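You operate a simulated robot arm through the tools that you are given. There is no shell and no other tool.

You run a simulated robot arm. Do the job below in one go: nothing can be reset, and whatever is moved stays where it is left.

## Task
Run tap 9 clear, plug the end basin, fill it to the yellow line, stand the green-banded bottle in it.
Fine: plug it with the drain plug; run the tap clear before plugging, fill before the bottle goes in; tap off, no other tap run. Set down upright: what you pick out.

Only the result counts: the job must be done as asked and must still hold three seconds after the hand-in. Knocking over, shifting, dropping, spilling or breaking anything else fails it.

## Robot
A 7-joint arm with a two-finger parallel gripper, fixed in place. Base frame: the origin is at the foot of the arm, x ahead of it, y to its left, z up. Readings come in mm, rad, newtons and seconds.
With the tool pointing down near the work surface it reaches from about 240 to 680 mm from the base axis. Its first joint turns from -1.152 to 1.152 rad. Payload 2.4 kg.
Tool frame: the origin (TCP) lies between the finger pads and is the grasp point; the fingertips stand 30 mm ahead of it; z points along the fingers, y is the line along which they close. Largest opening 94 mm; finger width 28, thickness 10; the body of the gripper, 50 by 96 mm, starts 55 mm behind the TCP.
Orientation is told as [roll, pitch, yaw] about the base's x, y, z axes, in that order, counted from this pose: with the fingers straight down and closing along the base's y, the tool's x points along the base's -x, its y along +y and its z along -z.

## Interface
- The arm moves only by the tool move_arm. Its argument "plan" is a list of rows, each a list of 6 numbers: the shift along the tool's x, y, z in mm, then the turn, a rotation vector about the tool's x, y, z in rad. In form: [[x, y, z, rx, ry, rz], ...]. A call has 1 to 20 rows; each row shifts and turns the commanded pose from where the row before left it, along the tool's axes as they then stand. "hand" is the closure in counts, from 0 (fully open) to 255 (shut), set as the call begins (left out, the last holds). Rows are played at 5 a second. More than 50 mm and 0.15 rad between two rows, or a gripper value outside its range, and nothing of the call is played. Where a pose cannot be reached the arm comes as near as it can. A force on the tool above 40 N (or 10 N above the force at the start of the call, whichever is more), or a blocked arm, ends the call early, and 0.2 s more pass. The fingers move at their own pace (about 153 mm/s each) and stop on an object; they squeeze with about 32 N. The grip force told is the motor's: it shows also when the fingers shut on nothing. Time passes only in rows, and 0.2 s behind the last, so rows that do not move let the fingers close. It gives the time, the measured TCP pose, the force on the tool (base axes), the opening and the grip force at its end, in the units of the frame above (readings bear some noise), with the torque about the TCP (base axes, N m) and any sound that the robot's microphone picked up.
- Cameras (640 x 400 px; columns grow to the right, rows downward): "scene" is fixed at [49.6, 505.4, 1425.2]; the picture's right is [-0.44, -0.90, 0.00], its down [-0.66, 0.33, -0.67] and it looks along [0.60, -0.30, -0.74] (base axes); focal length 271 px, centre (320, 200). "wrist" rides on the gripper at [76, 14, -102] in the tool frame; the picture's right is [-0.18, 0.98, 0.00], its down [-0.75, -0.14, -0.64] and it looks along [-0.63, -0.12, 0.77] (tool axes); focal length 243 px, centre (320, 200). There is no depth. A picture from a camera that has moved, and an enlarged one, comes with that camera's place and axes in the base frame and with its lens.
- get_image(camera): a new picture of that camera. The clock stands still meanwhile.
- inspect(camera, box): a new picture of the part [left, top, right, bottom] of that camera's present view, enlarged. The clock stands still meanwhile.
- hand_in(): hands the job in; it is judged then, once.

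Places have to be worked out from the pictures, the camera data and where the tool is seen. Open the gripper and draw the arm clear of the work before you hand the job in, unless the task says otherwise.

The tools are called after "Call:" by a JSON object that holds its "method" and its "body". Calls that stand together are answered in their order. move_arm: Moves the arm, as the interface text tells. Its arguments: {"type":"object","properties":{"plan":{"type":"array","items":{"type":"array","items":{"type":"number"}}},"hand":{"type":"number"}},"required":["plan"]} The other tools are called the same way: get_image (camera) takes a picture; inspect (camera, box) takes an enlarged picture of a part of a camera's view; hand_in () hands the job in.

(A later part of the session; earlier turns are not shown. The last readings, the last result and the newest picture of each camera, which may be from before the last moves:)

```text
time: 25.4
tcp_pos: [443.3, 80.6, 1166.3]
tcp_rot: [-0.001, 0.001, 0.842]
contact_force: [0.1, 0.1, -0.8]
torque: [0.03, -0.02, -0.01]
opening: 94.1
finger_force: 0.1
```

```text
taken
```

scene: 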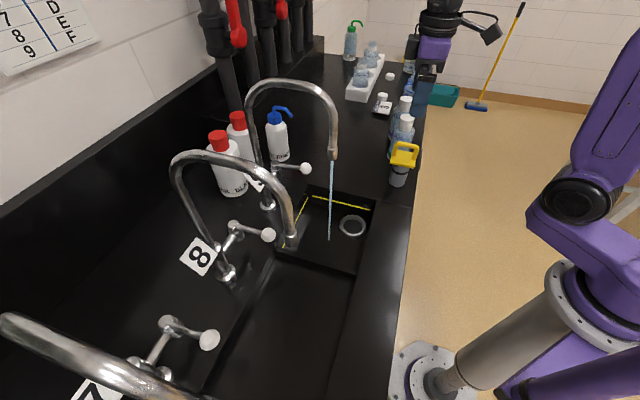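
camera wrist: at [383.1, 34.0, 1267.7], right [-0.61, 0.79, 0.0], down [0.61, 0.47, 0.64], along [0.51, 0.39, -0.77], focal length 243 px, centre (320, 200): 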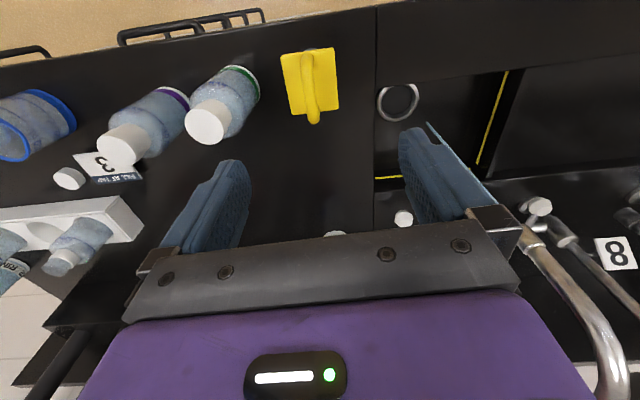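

Call:
{"method": "inspect", "body": {"camera": "wrist", "box": [180, 30, 420, 180]}}

Call:
{"method": "inspect", "body": {"camera": "scene", "box": [370, 80, 430, 200]}}

```text
2.67 times, centred on (300, 105) of wrist
camera zoom: at [383.1, 34.0, 1267.7], right [-0.61, 0.79, 0.0], down [0.61, 0.47, 0.64], along [0.51, 0.39, -0.77], focal length 647 px, centre (373, 453)
```

zoom: 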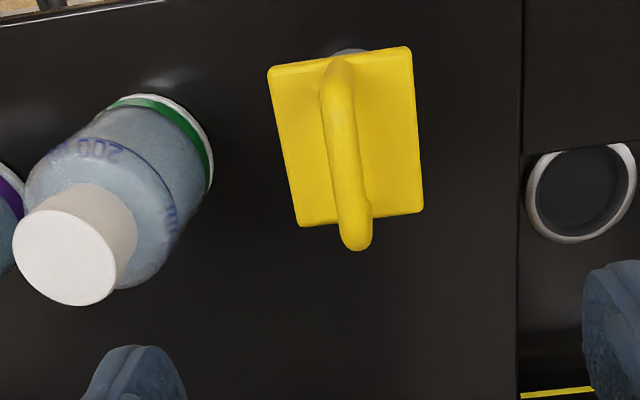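

```text
3.33 times, centred on (400, 140) of scene
camera zoom: at [49.6, 505.4, 1425.2], right [-0.44, -0.9, 0.0], down [-0.66, 0.33, -0.67], along [0.6, -0.3, -0.74], focal length 903 px, centre (53, 400)
```

zoom: 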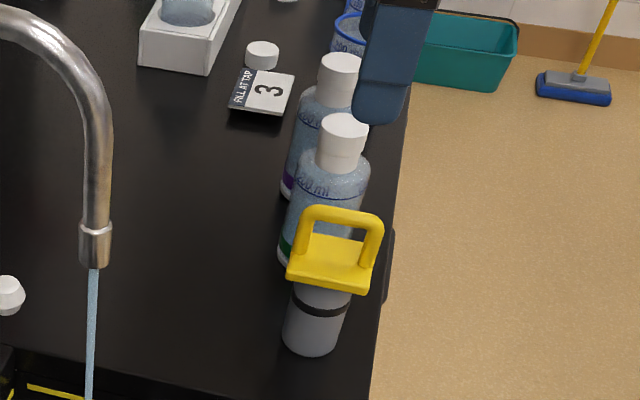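

The plug's handle bar runs along the bench depth, centered at about (447, 70) with its top near z≈1018. I'll move above it and partway down, then check alignment.

Call:
{"method": "move_arm", "body": {"plan": [[5.4, -9.8, 0, 0, 0, 0], [0, 0, 45, 0, 0, 0], [0, 0, 45, 0, 0, 0]]}}

Call:
{"method": "get_image", "body": {"camera": "wrist"}}

Call:
{"method": "inspect", "body": {"camera": "scene", "box": [350, 70, 450, 200]}}

```text
time: 26.2
tcp_pos: [446.6, 70.2, 1076.7]
tcp_rot: [0.001, 0.001, 0.839]
contact_force: [0.2, 0.5, -0.3]
torque: [-0.01, 0.02, 0.0]
opening: 94.0
finger_force: 0.0
```

```text
taken
camera wrist: at [386.5, 23.8, 1177.3], right [-0.61, 0.79, 0.0], down [0.61, 0.47, 0.64], along [0.51, 0.39, -0.77], focal length 243 px, centre (320, 200)
```

wrist: 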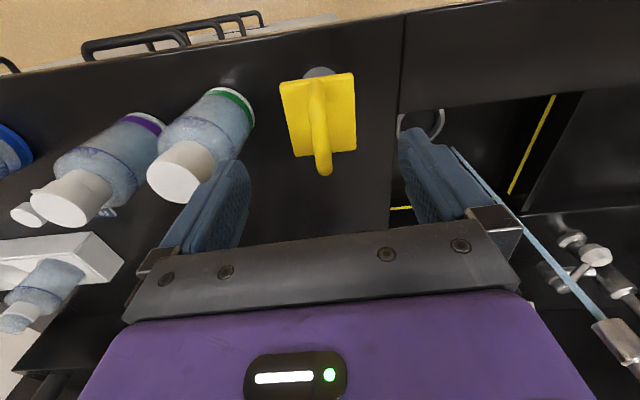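

```text
3.08 times, centred on (400, 135) of scene
camera zoom: at [49.6, 505.4, 1425.2], right [-0.44, -0.9, 0.0], down [-0.66, 0.33, -0.67], along [0.6, -0.3, -0.74], focal length 834 px, centre (74, 400)
```

zoom: 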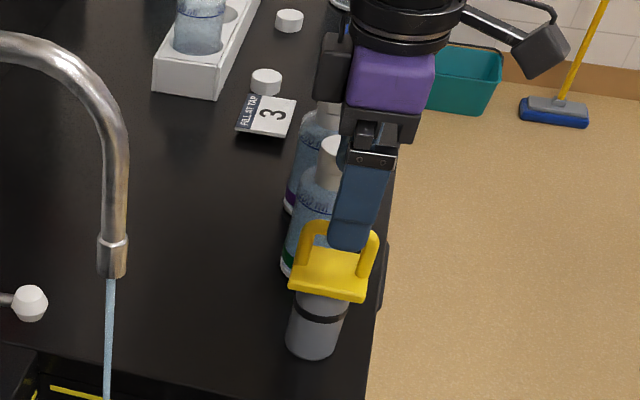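

The bar is centered between the fingers, maybe 5 mm toward me. I'll adjust and descend to the handle, then check before closing.

Call:
{"method": "move_arm", "body": {"plan": [[5, 0, 15, 0, 0, 0], [0, 0, 20, 0, 0, 0], [0, 0, 20, 0, 0, 0], [0, 0, 0, 0, 0, 0]]}}

Call:
{"method": "get_image", "body": {"camera": "wrist"}}

Call:
{"method": "inspect", "body": {"camera": "scene", "box": [350, 70, 450, 200]}}

```text
time: 27.2
tcp_pos: [442.7, 66.0, 1020.8]
tcp_rot: [0.001, 0.0, 0.839]
contact_force: [-0.3, 0.2, 0.0]
torque: [-0.02, 0.05, -0.02]
opening: 93.9
finger_force: 0.0
```

```text
taken
camera wrist: at [383.2, 19.8, 1122.0], right [-0.61, 0.79, 0.0], down [0.61, 0.47, 0.64], along [0.51, 0.39, -0.77], focal length 243 px, centre (320, 200)
```

wrist: 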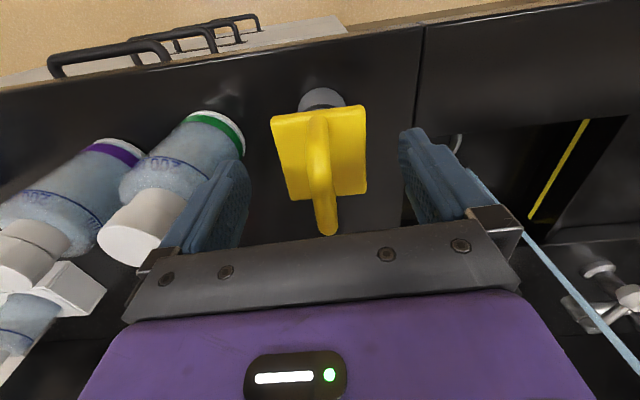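

```text
3.08 times, centred on (400, 135) of scene
camera zoom: at [49.6, 505.4, 1425.2], right [-0.44, -0.9, 0.0], down [-0.66, 0.33, -0.67], along [0.6, -0.3, -0.74], focal length 834 px, centre (74, 400)
```

zoom: 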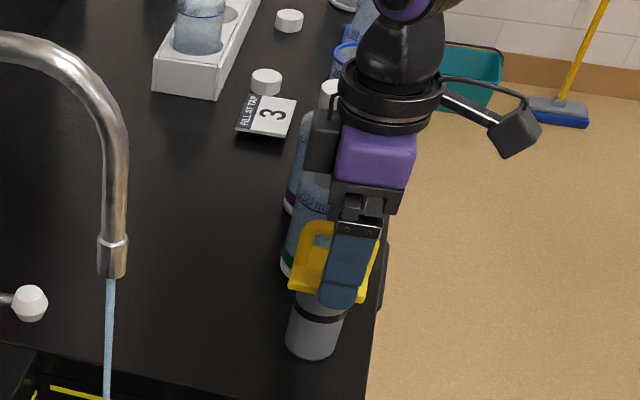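

The bar is well centered in the grip. I'll close on it.

Call:
{"method": "move_arm", "body": {"plan": [[0, 0, 0, 0, 0, 0], [0, 0, 0, 0, 0, 0], [0, 0, 0, 0, 0, 0], [0, 0, 0, 0, 0, 0]], "hand": 255}}

Call:
{"method": "get_image", "body": {"camera": "wrist"}}

```text
time: 28.2
tcp_pos: [443.0, 67.4, 1020.5]
tcp_rot: [0.001, 0.0, 0.841]
contact_force: [-0.1, 0.4, 0.1]
torque: [0.01, -0.02, -0.01]
opening: 16.0
finger_force: 32.1
```

```text
taken
camera wrist: at [383.2, 19.8, 1122.1], right [-0.61, 0.79, 0.0], down [0.61, 0.47, 0.64], along [0.51, 0.39, -0.77], focal length 243 px, centre (320, 200)
```

wrist: 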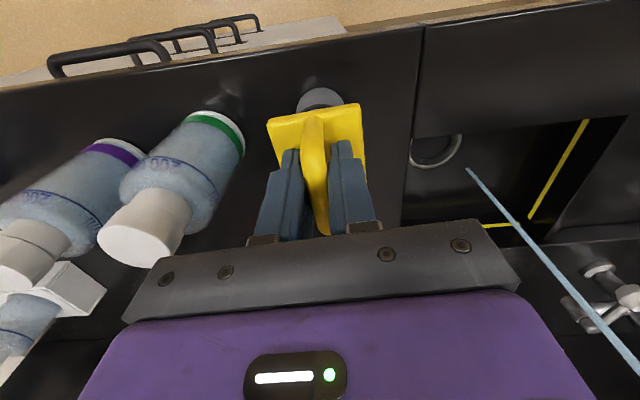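

The plug is gripped (16 mm opening). I'll lift it 60 mm and carry it over the drain at (412, 227.5), then lower to just above the ring and check.

Call:
{"method": "move_arm", "body": {"plan": [[0, 0, -30, 0, 0, 0], [0, 0, -30, 0, 0, 0], [-24.7, 32.5, 0, 0, 0, 0], [-24.7, 32.5, 0, 0, 0, 0], [-24.7, 32.5, 0, 0, 0, 0], [-24.7, 32.5, 0, 0, 0, 0], [0, 0, 30, 0, 0, 0], [0, 0, 30, 0, 0, 0], [0, 0, 10, 0, 0, 0]]}}

Call:
{"method": "get_image", "body": {"camera": "wrist"}}

Call:
{"method": "inspect", "body": {"camera": "scene", "box": [300, 130, 420, 260]}}

Call:
{"method": "get_image", "body": {"camera": "scene"}}

```text
time: 30.2
tcp_pos: [412.1, 228.6, 1011.8]
tcp_rot: [0.0, 0.001, 0.84]
contact_force: [0.5, -0.3, -3.2]
torque: [-0.04, 0.05, 0.0]
opening: 16.0
finger_force: 32.2
```

```text
taken
camera wrist: at [352.5, 180.5, 1113.0], right [-0.61, 0.79, 0.0], down [0.61, 0.47, 0.64], along [0.51, 0.39, -0.77], focal length 243 px, centre (320, 200)
```

wrist: 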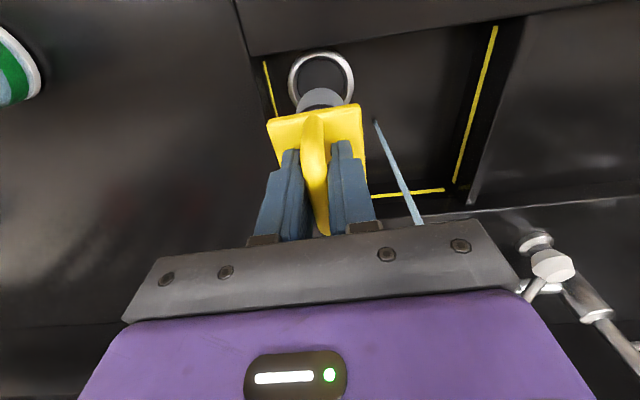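

```text
3.08 times, centred on (360, 195) of scene
camera zoom: at [49.7, 505.5, 1425.2], right [-0.44, -0.9, 0.0], down [-0.66, 0.33, -0.67], along [0.6, -0.3, -0.74], focal length 834 px, centre (197, 215)
```

zoom: 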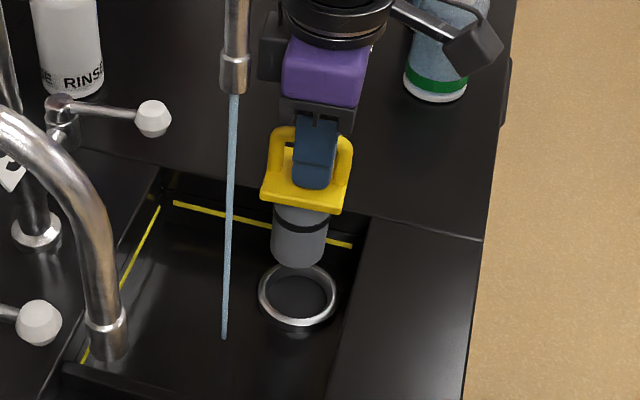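

```text
taken
```

scene: 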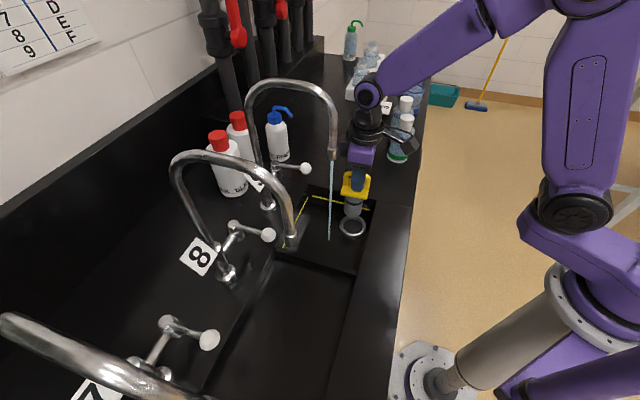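

The plug hangs roughly over the ring. I'll enlarge both views to measure the offset.

Call:
{"method": "inspect", "body": {"camera": "wrist", "box": [260, 30, 400, 130]}}

Call:
{"method": "inspect", "body": {"camera": "scene", "box": [330, 180, 380, 245]}}

```text
4.00 times, centred on (330, 80) of wrist
camera zoom: at [352.5, 180.5, 1113.0], right [-0.61, 0.79, 0.0], down [0.61, 0.47, 0.64], along [0.51, 0.39, -0.77], focal length 970 px, centre (280, 680)
```

zoom: 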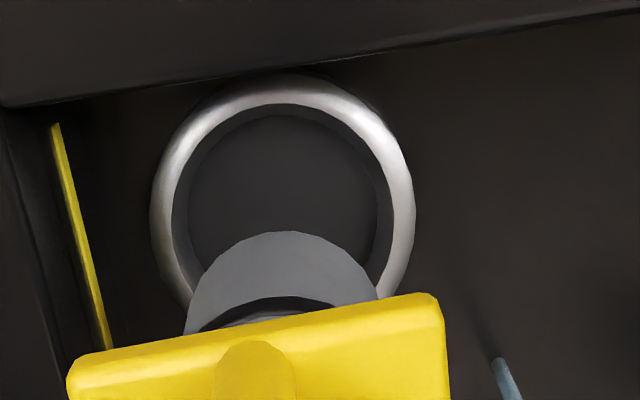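

```text
6.15 times, centred on (355, 212) of scene
camera zoom: at [49.7, 505.5, 1425.2], right [-0.44, -0.9, 0.0], down [-0.66, 0.33, -0.67], along [0.6, -0.3, -0.74], focal length 1667 px, centre (105, 123)
```

zoom: 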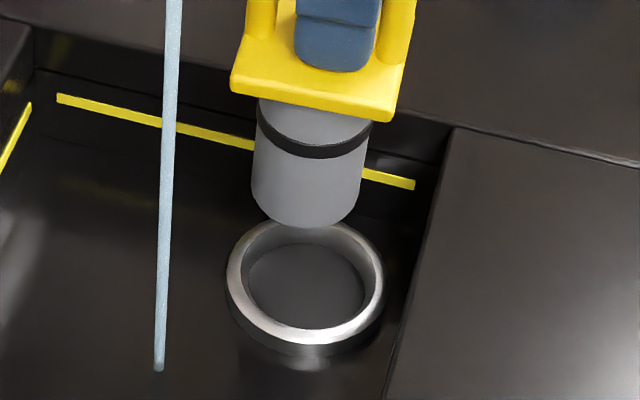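

I measure the plug bottom at about (418, 231, 888) and the ring at (413, 227, 821). I'll shift 5.5 mm toward the front and lower 45 mm to hover just over the ring.

Call:
{"method": "move_arm", "body": {"plan": [[5.5, 1, 0, 0, 0, 0], [0, 0, 25, 0, 0, 0], [0, 0, 20, 0, 0, 0], [0, 0, 0, 0, 0, 0]]}}

Call:
{"method": "inspect", "body": {"camera": "wrist", "box": [260, 30, 400, 130]}}

Call:
{"method": "inspect", "body": {"camera": "scene", "box": [330, 180, 380, 245]}}

```text
time: 31.2
tcp_pos: [408.3, 223.3, 965.2]
tcp_rot: [0.002, 0.001, 0.841]
contact_force: [-0.4, -0.2, -2.1]
torque: [-0.02, 0.04, -0.02]
opening: 16.2
finger_force: 32.1
```

```text
4.00 times, centred on (330, 80) of wrist
camera zoom: at [348.6, 177.0, 1067.3], right [-0.61, 0.79, 0.0], down [0.61, 0.47, 0.64], along [0.51, 0.39, -0.77], focal length 970 px, centre (280, 680)
```

zoom: 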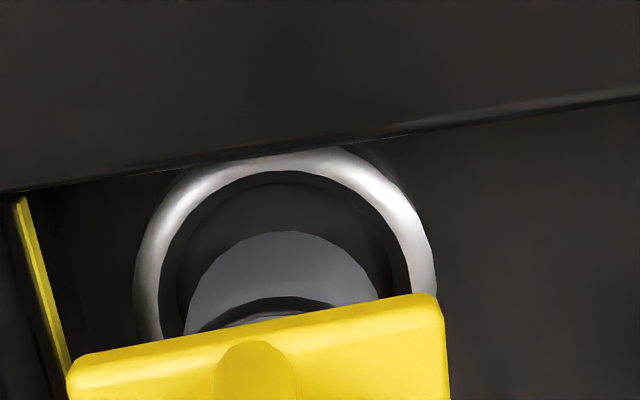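

```text
6.15 times, centred on (355, 212) of scene
camera zoom: at [49.7, 505.5, 1425.2], right [-0.44, -0.9, 0.0], down [-0.66, 0.33, -0.67], along [0.6, -0.3, -0.74], focal length 1667 px, centre (105, 123)
```

zoom: 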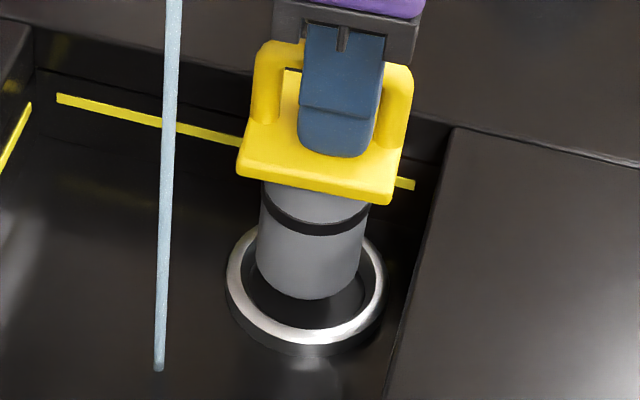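

The plug is centered over the ring to within about 1 mm in both views. I'll lower it slowly into the drain.

Call:
{"method": "move_arm", "body": {"plan": [[0, 0, 8, 0, 0, 0], [0, 0, 8, 0, 0, 0], [0, 0, 8, 0, 0, 0], [0, 0, 8, 0, 0, 0]]}}

Call:
{"method": "inspect", "body": {"camera": "scene", "box": [330, 180, 380, 245]}}

Call:
{"method": "inspect", "body": {"camera": "wrist", "box": [260, 30, 400, 130]}}

```text
time: 32.1
tcp_pos: [410.1, 225.2, 942.7]
tcp_rot: [-0.001, -0.006, 0.839]
contact_force: [-4.1, -2.7, 10.7]
torque: [-0.26, 0.08, 0.0]
opening: 15.9
finger_force: 31.9
stopped in row 4: the force on the tool passed its limit at 57 N (the readings are from after the stop); the commanded pose is now the measured one
```

```text
6.15 times, centred on (355, 212) of scene
camera zoom: at [49.4, 505.3, 1425.3], right [-0.44, -0.9, 0.0], down [-0.66, 0.33, -0.67], along [0.6, -0.3, -0.74], focal length 1667 px, centre (105, 123)
```

zoom: 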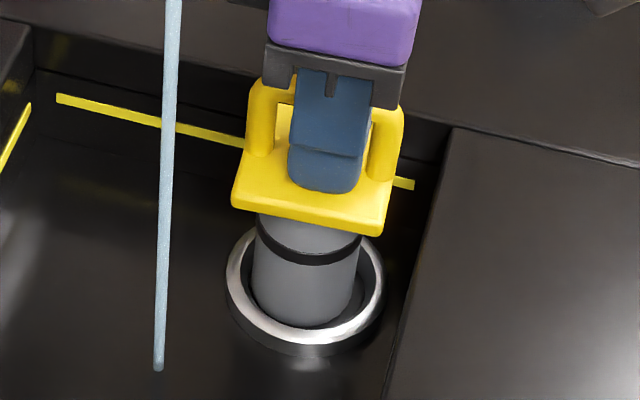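

```text
4.00 times, centred on (330, 80) of wrist
camera zoom: at [349.4, 177.8, 1043.9], right [-0.61, 0.79, 0.0], down [0.6, 0.47, 0.65], along [0.51, 0.39, -0.76], focal length 970 px, centre (280, 680)
```

zoom: 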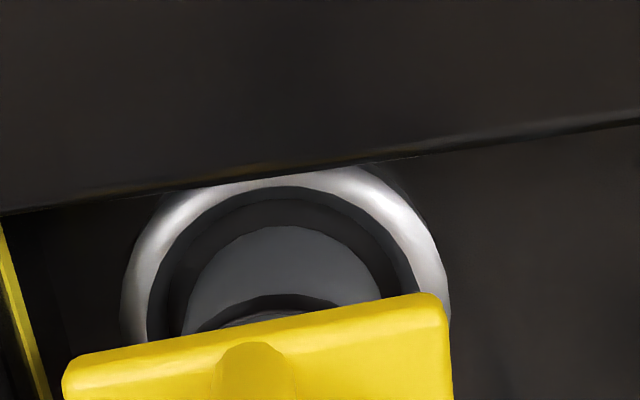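

The plug touched down with its bottom just inside the ring, centered. I'll wait a moment and check whether water begins to gather, which would tell me if it is seated.

Call:
{"method": "move_arm", "body": {"plan": [[0, 0, 0, 0, 0, 0], [0, 0, 0, 0, 0, 0], [0, 0, 0, 0, 0, 0], [0, 0, 0, 0, 0, 0], [0, 0, 0, 0, 0, 0]]}}

Call:
{"method": "inspect", "body": {"camera": "scene", "box": [280, 180, 390, 270]}}

Call:
{"method": "inspect", "body": {"camera": "wrist", "box": [240, 0, 560, 220]}}

```text
time: 33.3
tcp_pos: [410.7, 224.3, 942.9]
tcp_rot: [-0.001, -0.007, 0.841]
contact_force: [-6.2, -4.8, 26.3]
torque: [-0.38, 0.3, -0.1]
opening: 15.9
finger_force: 32.3
```

```text
4.44 times, centred on (335, 225) of scene
camera zoom: at [49.1, 505.1, 1425.3], right [-0.44, -0.9, 0.0], down [-0.66, 0.33, -0.67], along [0.6, -0.3, -0.74], focal length 1204 px, centre (253, 89)
```

zoom: 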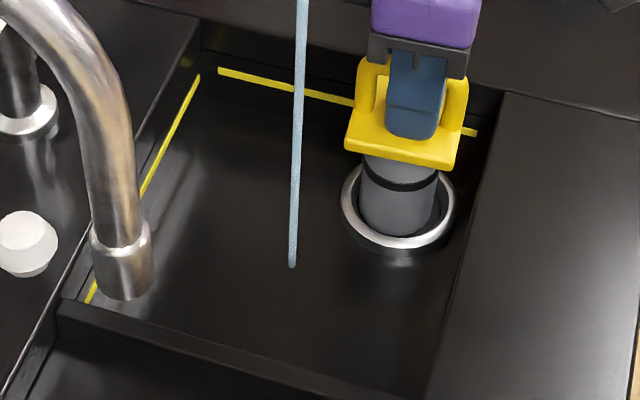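

```text
1.82 times, centred on (400, 110) of wrist
camera zoom: at [349.2, 177.9, 1043.8], right [-0.61, 0.79, 0.0], down [0.6, 0.46, 0.65], along [0.51, 0.39, -0.76], focal length 441 px, centre (174, 364)
```

zoom: 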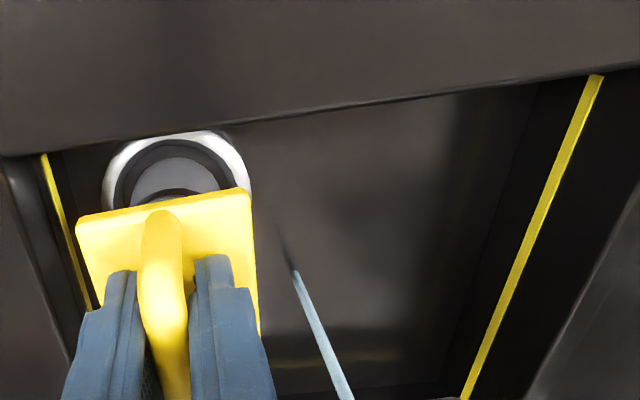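

No clear sign of water yet. The torque puts the contact toward the plug's rear-right edge, so I'll raise slightly, shift 1.5 mm toward the front and 1 mm toward the near end, and lower again.

Call:
{"method": "move_arm", "body": {"plan": [[0, 0, -6, 0, 0, 0], [1.5, 1, 0, 0, 0.007, 0], [0, 0, 3, 0, 0, 0], [0, 0, 3, 0, 0, 0], [0, 0, 3, 0, 0, 0], [0, 0, 3, 0, 0, 0], [0, 0, 3, 0, 0, 0]]}}

Call:
{"method": "inspect", "body": {"camera": "scene", "box": [330, 180, 380, 245]}}

Call:
{"method": "inspect", "body": {"camera": "wrist", "box": [260, 30, 400, 130]}}

```text
time: 34.5
tcp_pos: [408.6, 224.7, 943.2]
tcp_rot: [-0.002, 0.0, 0.842]
contact_force: [-1.3, -2.1, 6.6]
torque: [0.0, 0.04, 0.02]
opening: 15.7
finger_force: 32.0
stopped in row 6: the force on the tool passed its limit at 50 N (the readings are from after the stop); the commanded pose is now the measured one
```

```text
6.15 times, centred on (355, 212) of scene
camera zoom: at [49.5, 505.4, 1425.2], right [-0.44, -0.9, 0.0], down [-0.66, 0.33, -0.67], along [0.6, -0.3, -0.74], focal length 1667 px, centre (105, 123)
```

zoom: 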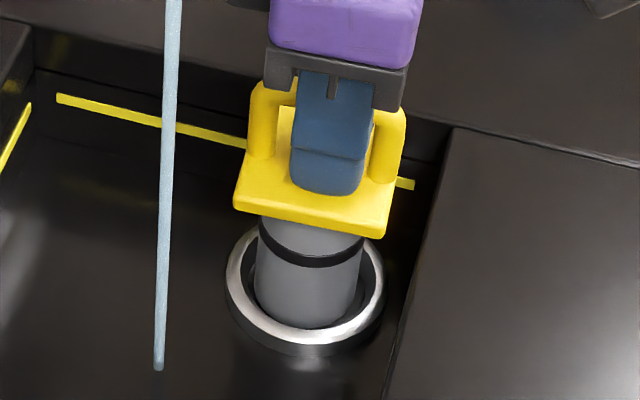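

```text
4.00 times, centred on (330, 80) of wrist
camera zoom: at [348.3, 178.3, 1044.3], right [-0.61, 0.79, 0.0], down [0.61, 0.47, 0.64], along [0.51, 0.39, -0.77], focal length 970 px, centre (280, 680)
```

zoom: 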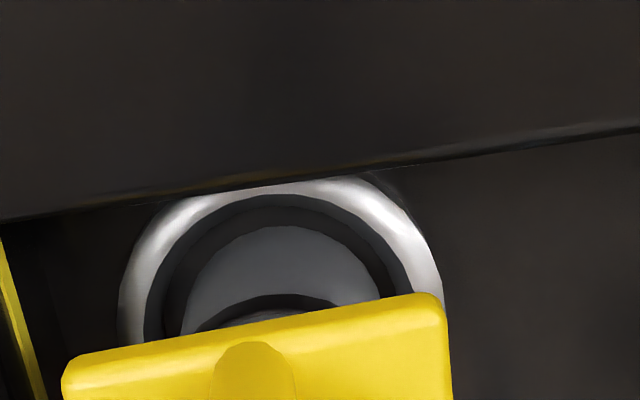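

The contact height is the same and flat (no torque), so the plug is resting on the recess floor. I'll wait three seconds, still holding it, to see whether water accumulates.

Call:
{"method": "move_arm", "body": {"plan": [[0, 0, 0, 0, 0, 0], [0, 0, 0, 0, 0, 0], [0, 0, 0, 0, 0, 0], [0, 0, 0, 0, 0, 0], [0, 0, 0, 0, 0, 0], [0, 0, 0, 0, 0, 0], [0, 0, 0, 0, 0, 0], [0, 0, 0, 0, 0, 0], [0, 0, 0, 0, 0, 0], [0, 0, 0, 0, 0, 0], [0, 0, 0, 0, 0, 0], [0, 0, 0, 0, 0, 0], [0, 0, 0, 0, 0, 0], [0, 0, 0, 0, 0, 0]]}}

Call:
{"method": "inspect", "body": {"camera": "scene", "box": [280, 180, 390, 270]}}

Call:
{"method": "inspect", "body": {"camera": "wrist", "box": [240, 0, 560, 220]}}

```text
time: 37.5
tcp_pos: [408.0, 225.3, 943.1]
tcp_rot: [-0.002, -0.001, 0.842]
contact_force: [-3.3, -0.7, 22.9]
torque: [0.22, -0.13, 0.02]
opening: 15.8
finger_force: 31.8
```

```text
4.44 times, centred on (335, 225) of scene
camera zoom: at [49.3, 505.2, 1425.3], right [-0.44, -0.9, 0.0], down [-0.66, 0.33, -0.67], along [0.6, -0.3, -0.74], focal length 1204 px, centre (253, 89)
```

zoom: 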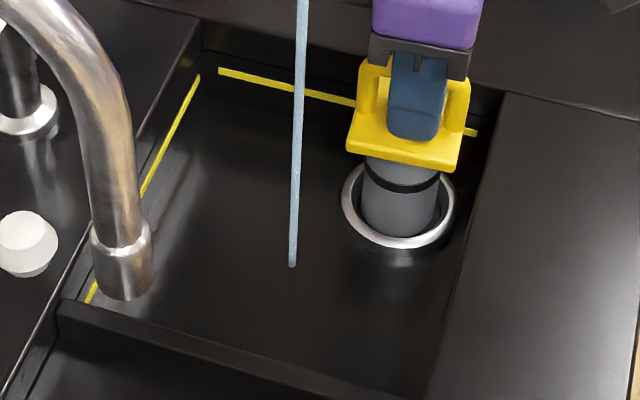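

```text
1.82 times, centred on (400, 110) of wrist
camera zoom: at [348.2, 178.2, 1044.2], right [-0.61, 0.79, 0.0], down [0.61, 0.47, 0.64], along [0.51, 0.39, -0.77], focal length 441 px, centre (174, 364)
```

zoom: 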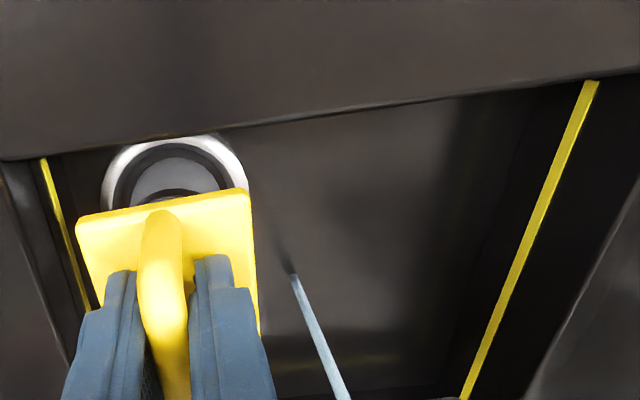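

The stream still strikes the bare floor at the same point, so nothing is collecting yet. I'll release the plug, which should stand on the flat recess floor, raise the hand, and look into the drain.

Call:
{"method": "move_arm", "body": {"plan": [[0, 0, -0.5, 0, 0, 0], [0, 0, 0, 0, 0, 0], [0, 0, 0, 0, 0, 0]], "hand": 110}}

Call:
{"method": "inspect", "body": {"camera": "scene", "box": [280, 150, 400, 270]}}

Call:
{"method": "get_image", "body": {"camera": "wrist"}}

```text
time: 38.3
tcp_pos: [408.9, 224.2, 942.9]
tcp_rot: [-0.001, 0.001, 0.841]
contact_force: [2.7, 0.0, 7.2]
torque: [0.09, -0.08, -0.03]
opening: 52.7
finger_force: 0.0
```

```text
3.33 times, centred on (340, 210) of scene
camera zoom: at [49.6, 505.4, 1425.2], right [-0.44, -0.9, 0.0], down [-0.66, 0.33, -0.67], along [0.6, -0.3, -0.74], focal length 903 px, centre (253, 167)
```

zoom: 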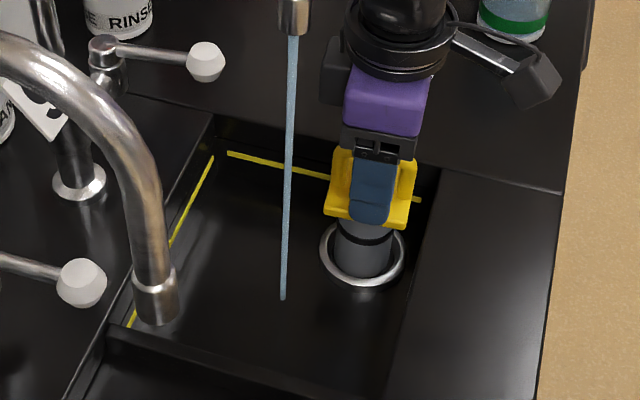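

```text
taken
camera wrist: at [348.2, 178.2, 1044.2], right [-0.61, 0.79, 0.0], down [0.61, 0.47, 0.64], along [0.51, 0.39, -0.77], focal length 243 px, centre (320, 200)
```

wrist: 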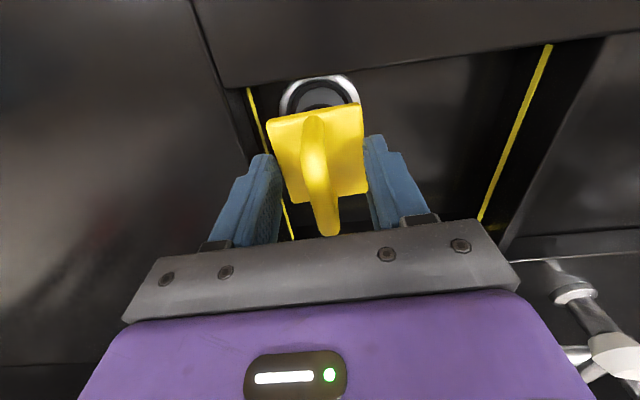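

The plug stands by itself. I'll raise the hand straight up, clear of the handle, and look again.

Call:
{"method": "move_arm", "body": {"plan": [[0, 0, -20, 0, 0, 0], [0, 0, -30, 0, 0, 0], [0, 0, -30, 0, 0, 0], [0, 0, -20, 0, 0, 0]]}}

Call:
{"method": "inspect", "body": {"camera": "scene", "box": [280, 150, 400, 270]}}

Call:
{"method": "get_image", "body": {"camera": "wrist"}}

Call:
{"method": "inspect", "body": {"camera": "wrist", "box": [240, 0, 560, 220]}}

```text
time: 39.3
tcp_pos: [409.2, 224.2, 1043.1]
tcp_rot: [-0.003, 0.0, 0.84]
contact_force: [0.5, 0.3, 0.7]
torque: [0.0, -0.01, 0.0]
opening: 53.5
finger_force: 0.1
```

```text
3.33 times, centred on (340, 210) of scene
camera zoom: at [49.6, 505.4, 1425.2], right [-0.44, -0.9, 0.0], down [-0.66, 0.33, -0.67], along [0.6, -0.3, -0.74], focal length 903 px, centre (253, 167)
```

zoom: 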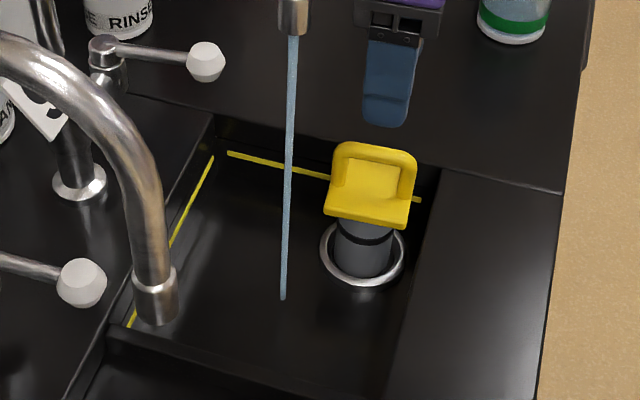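

```text
taken
camera wrist: at [348.3, 177.8, 1144.5], right [-0.61, 0.79, 0.0], down [0.61, 0.47, 0.64], along [0.51, 0.39, -0.77], focal length 243 px, centre (320, 200)
```

wrist: 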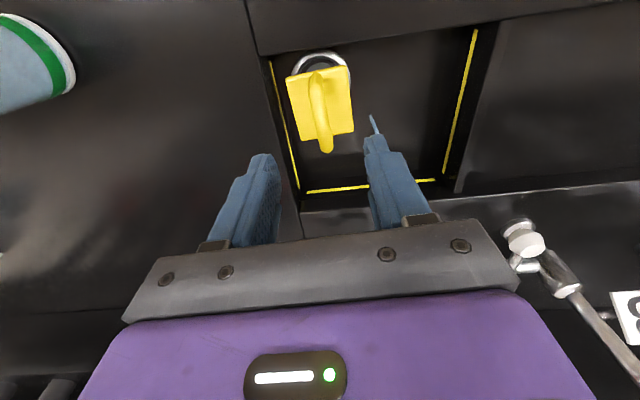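

```text
1.82 times, centred on (400, 110) of wrist
camera zoom: at [348.3, 177.8, 1144.5], right [-0.61, 0.79, 0.0], down [0.61, 0.47, 0.64], along [0.51, 0.39, -0.77], focal length 441 px, centre (174, 364)
```

zoom: 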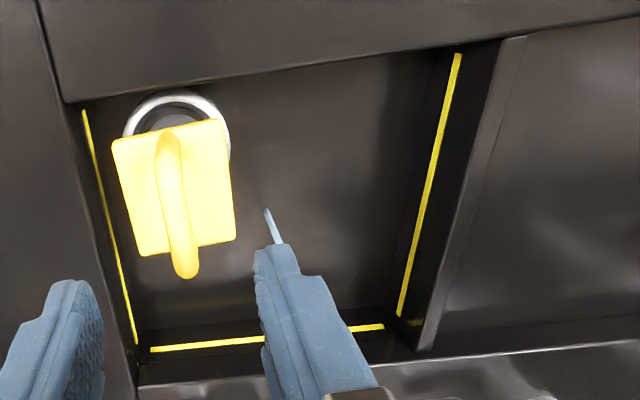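

The plug stands upright in the ring. I'll wait three seconds and see whether water gathers now that it is released.

Call:
{"method": "move_arm", "body": {"plan": [[0, 0, 0, 0, 0, 0], [0, 0, 0, 0, 0, 0], [0, 0, 0, 0, 0, 0], [0, 0, 0, 0, 0, 0], [0, 0, 0, 0, 0, 0], [0, 0, 0, 0, 0, 0], [0, 0, 0, 0, 0, 0], [0, 0, 0, 0, 0, 0], [0, 0, 0, 0, 0, 0], [0, 0, 0, 0, 0, 0], [0, 0, 0, 0, 0, 0], [0, 0, 0, 0, 0, 0], [0, 0, 0, 0, 0, 0], [0, 0, 0, 0, 0, 0]]}}

Call:
{"method": "inspect", "body": {"camera": "scene", "box": [280, 150, 400, 270]}}

Call:
{"method": "inspect", "body": {"camera": "wrist", "box": [240, 0, 560, 220]}}

Call:
{"method": "inspect", "body": {"camera": "scene", "box": [330, 185, 380, 245]}}

```text
time: 42.3
tcp_pos: [409.1, 224.9, 1042.8]
tcp_rot: [-0.002, -0.001, 0.84]
contact_force: [-0.3, 0.0, -0.9]
torque: [-0.02, 0.01, 0.0]
opening: 53.6
finger_force: 0.0
```

```text
3.33 times, centred on (340, 210) of scene
camera zoom: at [49.6, 505.4, 1425.2], right [-0.44, -0.9, 0.0], down [-0.66, 0.33, -0.67], along [0.6, -0.3, -0.74], focal length 903 px, centre (253, 167)
```

zoom: 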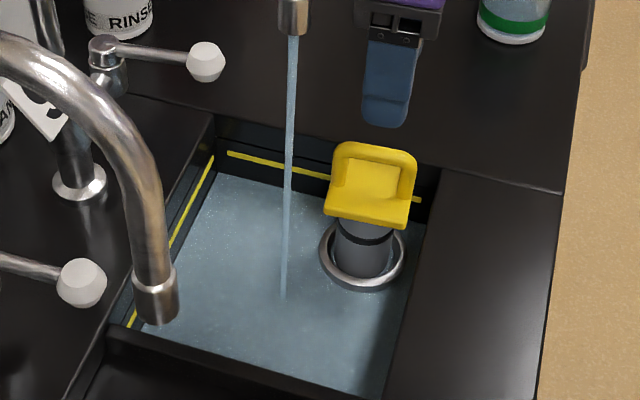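

```text
1.82 times, centred on (400, 110) of wrist
camera zoom: at [348.4, 177.8, 1144.2], right [-0.61, 0.79, 0.0], down [0.61, 0.47, 0.64], along [0.51, 0.39, -0.77], focal length 441 px, centre (174, 364)
```

zoom: 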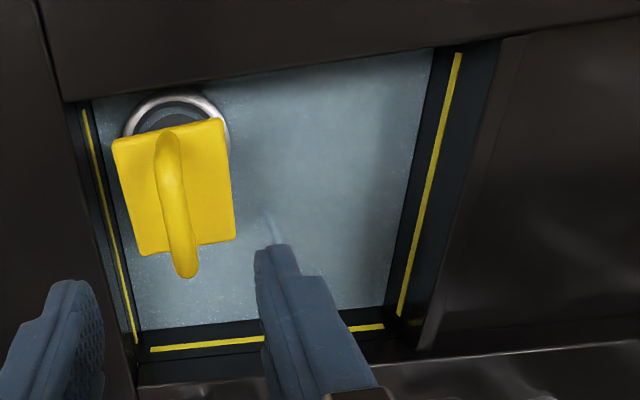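

```text
6.67 times, centred on (355, 215) of scene
camera zoom: at [49.6, 505.4, 1425.2], right [-0.44, -0.9, 0.0], down [-0.66, 0.33, -0.67], along [0.6, -0.3, -0.74], focal length 1806 px, centre (87, 100)
```

zoom: 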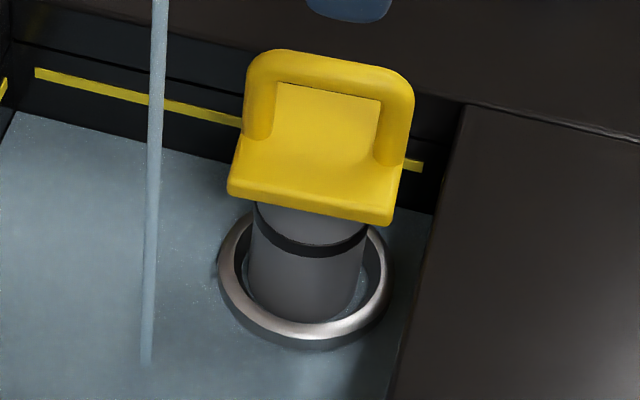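

The basin is now plugged and holding water; it was only draining while I had hold of the plug. The level is about 818 mm, against about 848 for the yellow line, rising at roughly 1.5–2 mm/s. I'll go wait beside tap 9's lever with closed fingers.

Call:
{"method": "move_arm", "body": {"plan": [[0, -47, -12, 0, 0, 0], [0, -47, -12, 0, 0, 0], [-47.7, 0, 0, 0, 0, 0], [-47.7, 0, 0, 0, 0, 0], [-47.7, 0, 0, 0, 0, 0], [0, 0, 40, 0, 0, 0], [0, 0, 41, 0, 0, 0]], "hand": 255}}

Call:
{"method": "inspect", "body": {"camera": "scene", "box": [280, 150, 400, 270]}}

Call:
{"method": "get_image", "body": {"camera": "wrist"}}

```text
time: 43.9
tcp_pos: [574.6, 269.7, 986.5]
tcp_rot: [0.0, -0.001, 0.839]
contact_force: [-0.1, -0.5, 0.3]
torque: [0.02, 0.01, 0.0]
opening: 0.0
finger_force: 31.3
```

```text
3.33 times, centred on (340, 210) of scene
camera zoom: at [49.6, 505.4, 1425.2], right [-0.44, -0.9, 0.0], down [-0.66, 0.33, -0.67], along [0.6, -0.3, -0.74], focal length 903 px, centre (253, 167)
```

zoom: 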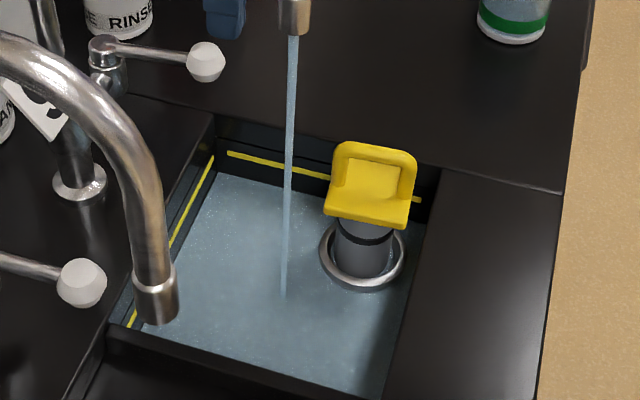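

```text
taken
camera wrist: at [514.2, 222.5, 1087.4], right [-0.61, 0.79, 0.0], down [0.61, 0.47, 0.64], along [0.51, 0.39, -0.77], focal length 243 px, centre (320, 200)
```

wrist: 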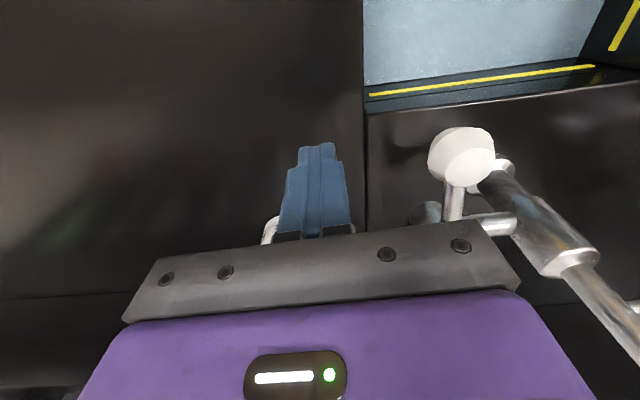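

I'm in position; the level is creeping up. I'll wait four seconds and measure the rate.

Call:
{"method": "inspect", "body": {"camera": "wrist", "box": [360, 0, 640, 130]}}

Call:
{"method": "move_arm", "body": {"plan": [[0, 0, 0, 0, 0, 0], [0, 0, 0, 0, 0, 0], [0, 0, 0, 0, 0, 0], [0, 0, 0, 0, 0, 0], [0, 0, 0, 0, 0, 0], [0, 0, 0, 0, 0, 0], [0, 0, 0, 0, 0, 0], [0, 0, 0, 0, 0, 0], [0, 0, 0, 0, 0, 0], [0, 0, 0, 0, 0, 0], [0, 0, 0, 0, 0, 0], [0, 0, 0, 0, 0, 0], [0, 0, 0, 0, 0, 0], [0, 0, 0, 0, 0, 0], [0, 0, 0, 0, 0, 0], [0, 0, 0, 0, 0, 0], [0, 0, 0, 0, 0, 0], [0, 0, 0, 0, 0, 0], [0, 0, 0, 0, 0, 0]]}}

Call:
{"method": "inspect", "body": {"camera": "scene", "box": [280, 150, 400, 270]}}

Call:
{"method": "inspect", "body": {"camera": "wrist", "box": [360, 0, 640, 130]}}

```text
2.29 times, centred on (500, 65) of wrist
camera zoom: at [514.2, 222.5, 1087.4], right [-0.61, 0.79, 0.0], down [0.61, 0.47, 0.64], along [0.51, 0.39, -0.77], focal length 555 px, centre (-91, 509)
```

zoom: 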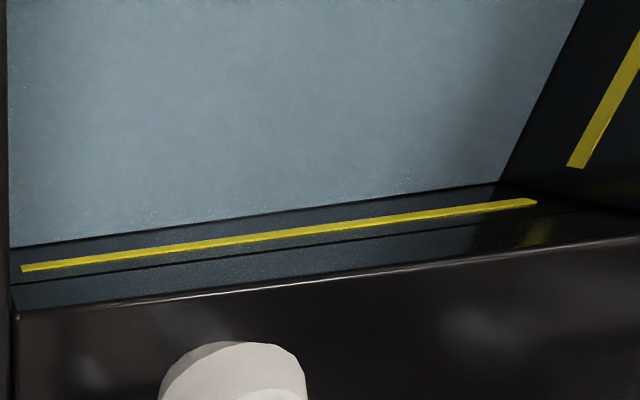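

```text
time: 47.9
tcp_pos: [574.1, 268.7, 987.1]
tcp_rot: [0.0, 0.0, 0.841]
contact_force: [-0.5, 0.1, -0.5]
torque: [0.01, 0.03, -0.01]
opening: 0.1
finger_force: 32.2
```

```text
3.33 times, centred on (340, 210) of scene
camera zoom: at [49.6, 505.4, 1425.2], right [-0.44, -0.9, 0.0], down [-0.66, 0.33, -0.67], along [0.6, -0.3, -0.74], focal length 903 px, centre (253, 167)
```

zoom: 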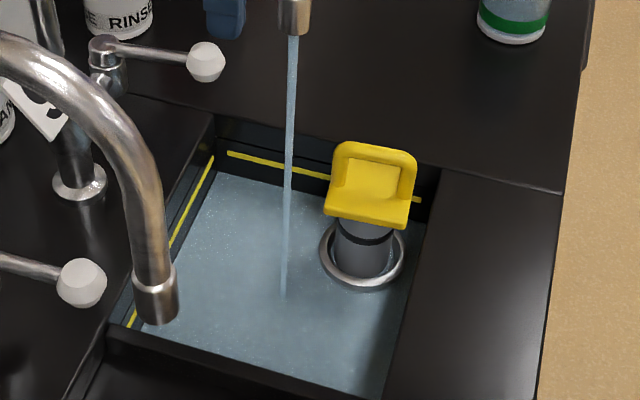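

```text
2.29 times, centred on (500, 65) of wrist
camera zoom: at [514.1, 222.4, 1087.8], right [-0.61, 0.79, 0.0], down [0.61, 0.47, 0.64], along [0.51, 0.39, -0.77], focal length 555 px, centre (-91, 509)
```

zoom: 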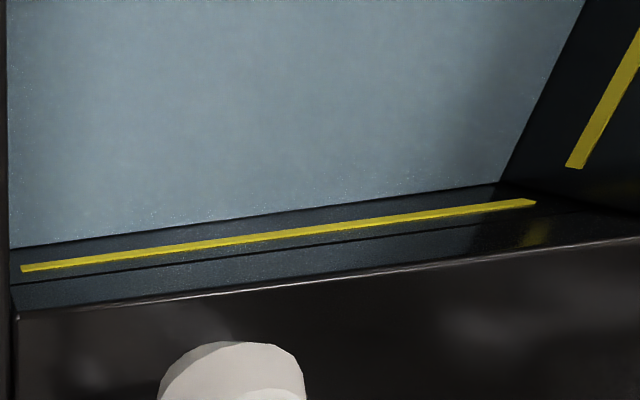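

The floor edge seen through the water hasn't moved, so I need to find the true waterline. I'll enlarge the walls and the stream's entry point.

Call:
{"method": "inspect", "body": {"camera": "scene", "box": [305, 190, 350, 220]}}

Call:
{"method": "inspect", "body": {"camera": "scene", "box": [310, 215, 350, 245]}}

Call:
{"method": "inspect", "body": {"camera": "scene", "box": [275, 190, 325, 250]}}

Call:
{"method": "inspect", "body": {"camera": "wrist", "box": [360, 60, 480, 130]}}

Call:
{"method": "inspect", "body": {"camera": "scene", "box": [335, 195, 385, 250]}}

```text
13.33 times, centred on (328, 205) of scene
camera zoom: at [49.6, 505.4, 1425.2], right [-0.44, -0.9, 0.0], down [-0.66, 0.33, -0.67], along [0.6, -0.3, -0.74], focal length 3613 px, centre (220, 133)
```

zoom: 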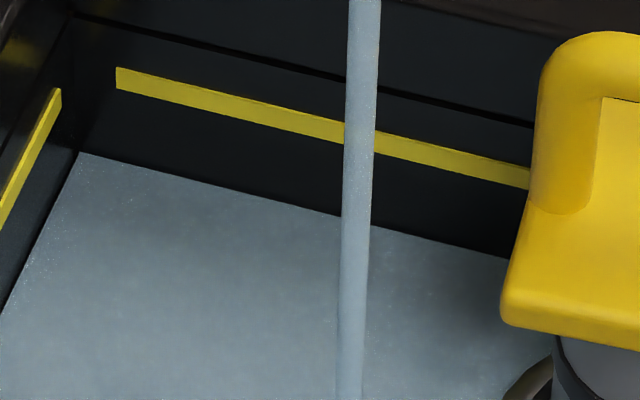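

```text
13.33 times, centred on (330, 230) of scene
camera zoom: at [49.6, 505.4, 1425.2], right [-0.44, -0.9, 0.0], down [-0.66, 0.33, -0.67], along [0.6, -0.3, -0.74], focal length 3613 px, centre (187, -200)
```

zoom: 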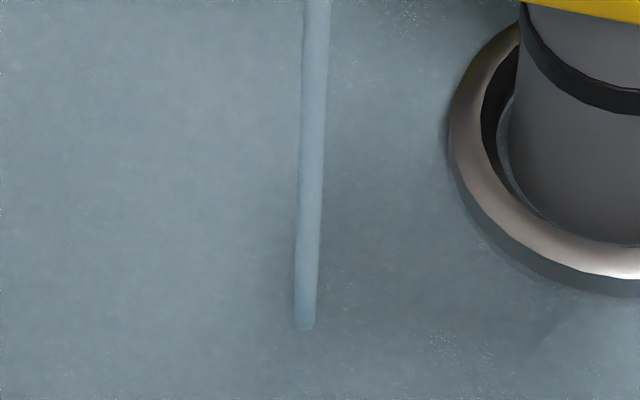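

```text
6.67 times, centred on (300, 220) of scene
camera zoom: at [49.6, 505.4, 1425.2], right [-0.44, -0.9, 0.0], down [-0.66, 0.33, -0.67], along [0.6, -0.3, -0.74], focal length 1806 px, centre (453, 67)
```

zoom: 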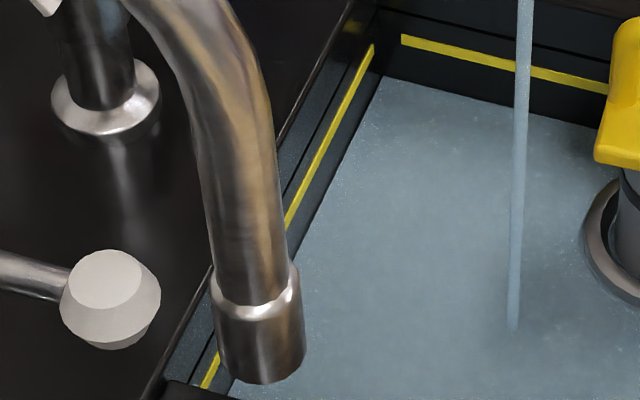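

```text
5.33 times, centred on (420, 95) of wrist
camera zoom: at [514.1, 222.4, 1087.8], right [-0.61, 0.79, 0.0], down [0.61, 0.47, 0.64], along [0.51, 0.39, -0.77], focal length 1294 px, centre (-213, 760)
```

zoom: 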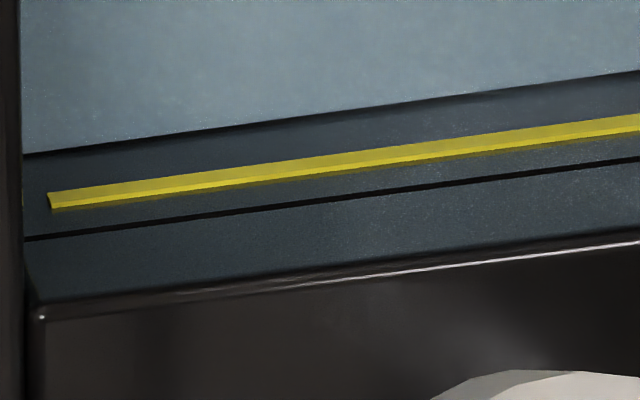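

```text
7.27 times, centred on (360, 222) of scene
camera zoom: at [49.6, 505.4, 1425.2], right [-0.44, -0.9, 0.0], down [-0.66, 0.33, -0.67], along [0.6, -0.3, -0.74], focal length 1970 px, centre (29, 36)
```

zoom: 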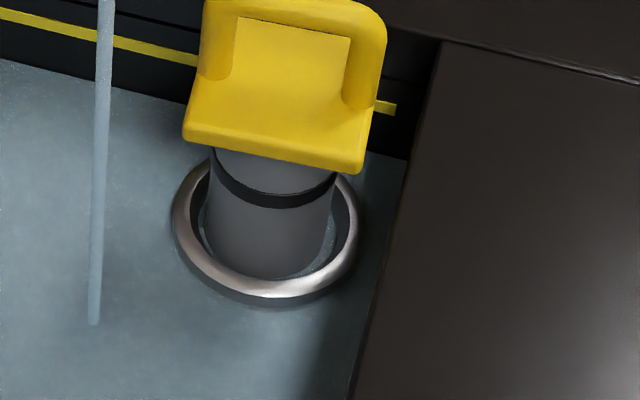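

The true water surface is about z≈818, 4–5 mm deep with the drain ring's rim still dry, so this trickle is slow. I'll open the lever further with the straddling hand to speed up filling, and throttle again near the line.

Call:
{"method": "move_arm", "body": {"plan": [[0, 0, -40, 0, 0, 0], [0, 0, -42, 0, 0, 0]]}}

Call:
{"method": "move_arm", "body": {"plan": [[0, 41, 0, 0, 0, 0], [0, 0, 0, 0, 0, 0], [0, 0, 41, 0, 0, 0], [0, 0, 41, 0, 0, 0]], "hand": 0}}

Call:
{"method": "get_image", "body": {"camera": "wrist"}}

Call:
{"method": "inspect", "body": {"camera": "scene", "box": [310, 215, 350, 245]}}

```text
time: 48.5
tcp_pos: [575.0, 268.8, 1069.2]
tcp_rot: [-0.002, 0.0, 0.84]
contact_force: [0.4, -0.3, -0.6]
torque: [-0.06, 0.0, 0.0]
opening: 0.0
finger_force: 32.3
```

```text
time: 49.5
tcp_pos: [544.6, 297.9, 984.9]
tcp_rot: [-0.001, -0.002, 0.841]
contact_force: [0.1, 0.2, 0.2]
torque: [-0.01, 0.0, 0.01]
opening: 94.1
finger_force: 0.1
```

```text
taken
camera wrist: at [484.1, 249.6, 1085.8], right [-0.61, 0.79, 0.0], down [0.61, 0.47, 0.64], along [0.51, 0.39, -0.77], focal length 243 px, centre (320, 200)
```

wrist: 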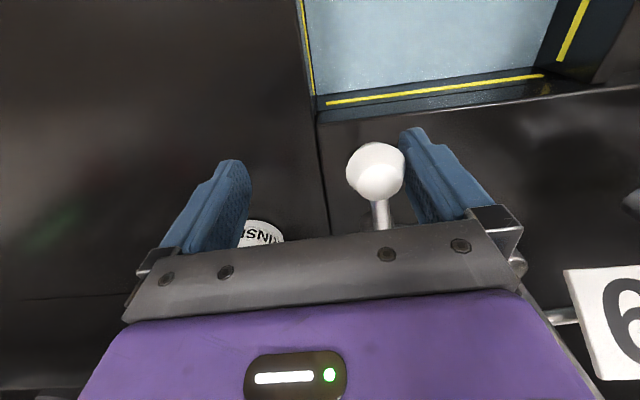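

```text
13.33 times, centred on (330, 230) of scene
camera zoom: at [49.6, 505.4, 1425.2], right [-0.44, -0.9, 0.0], down [-0.66, 0.33, -0.67], along [0.6, -0.3, -0.74], focal length 3613 px, centre (187, -200)
```

zoom: 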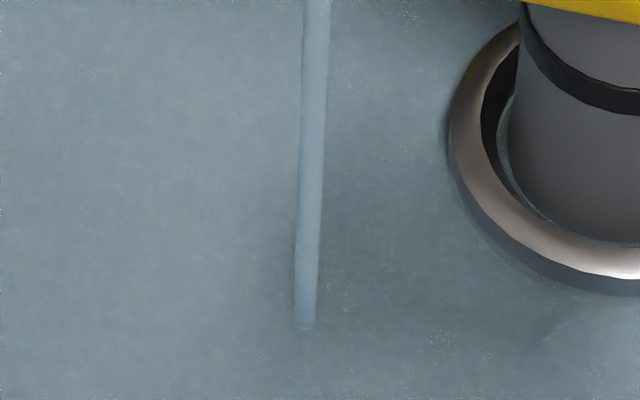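

I'll open the lever to about 45° along the same arc as before.

Call:
{"method": "move_arm", "body": {"plan": [[0, -7, 0, 0, 0, 0], [0, -7, 0, 0, 0, 0], [-1, -7, 0, 0, 0, 0], [-1.5, -7, 0, 0, 0, 0], [-2, -7, 0, 0, 0, 0], [-2, -7, 0, 0, 0, 0], [-2, -6, 0, 0, 0, 0], [0, 0, 0, 0, 0, 0], [0, 0, 0, 0, 0, 0], [0, 0, 0, 0, 0, 0], [0, 0, 0, 0, 0, 0], [0, 0, 0, 0, 0, 0], [0, 0, 0, 0, 0, 0], [0, 0, 0, 0, 0, 0], [0, 0, 0, 0, 0, 0], [0, 0, 0, 0, 0, 0], [0, 0, 0, 0, 0, 0]]}}

Call:
{"method": "inspect", "body": {"camera": "scene", "box": [310, 215, 350, 245]}}

Call:
{"method": "inspect", "body": {"camera": "scene", "box": [280, 150, 400, 270]}}

```text
time: 53.1
tcp_pos: [584.9, 270.1, 985.8]
tcp_rot: [-0.002, -0.001, 0.839]
contact_force: [0.2, -0.3, -0.8]
torque: [-0.01, 0.01, 0.01]
opening: 94.0
finger_force: 0.0
```

```text
13.33 times, centred on (330, 230) of scene
camera zoom: at [49.6, 505.4, 1425.2], right [-0.44, -0.9, 0.0], down [-0.66, 0.33, -0.67], along [0.6, -0.3, -0.74], focal length 3613 px, centre (187, -200)
```

zoom: 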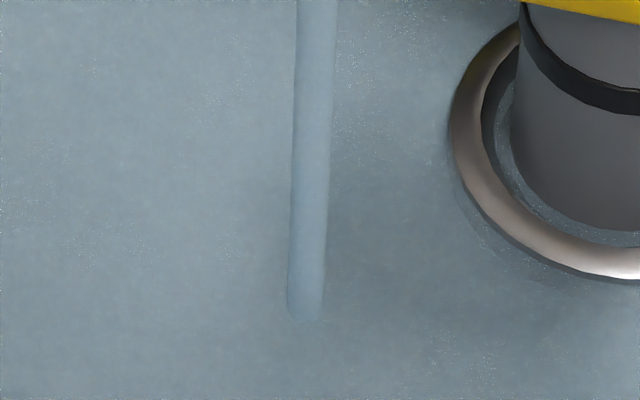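

```text
3.33 times, centred on (340, 210) of scene
camera zoom: at [49.6, 505.4, 1425.2], right [-0.44, -0.9, 0.0], down [-0.66, 0.33, -0.67], along [0.6, -0.3, -0.74], focal length 903 px, centre (253, 167)
```

zoom: 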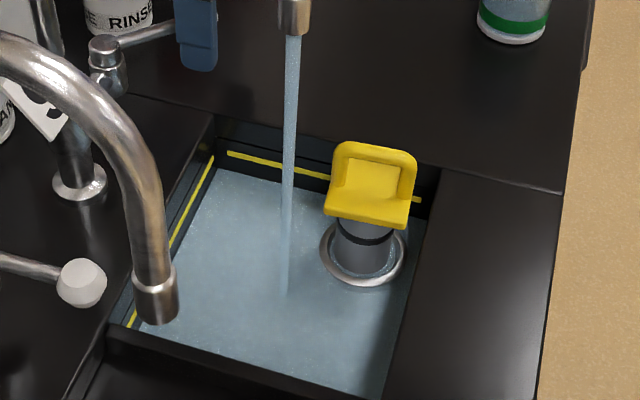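

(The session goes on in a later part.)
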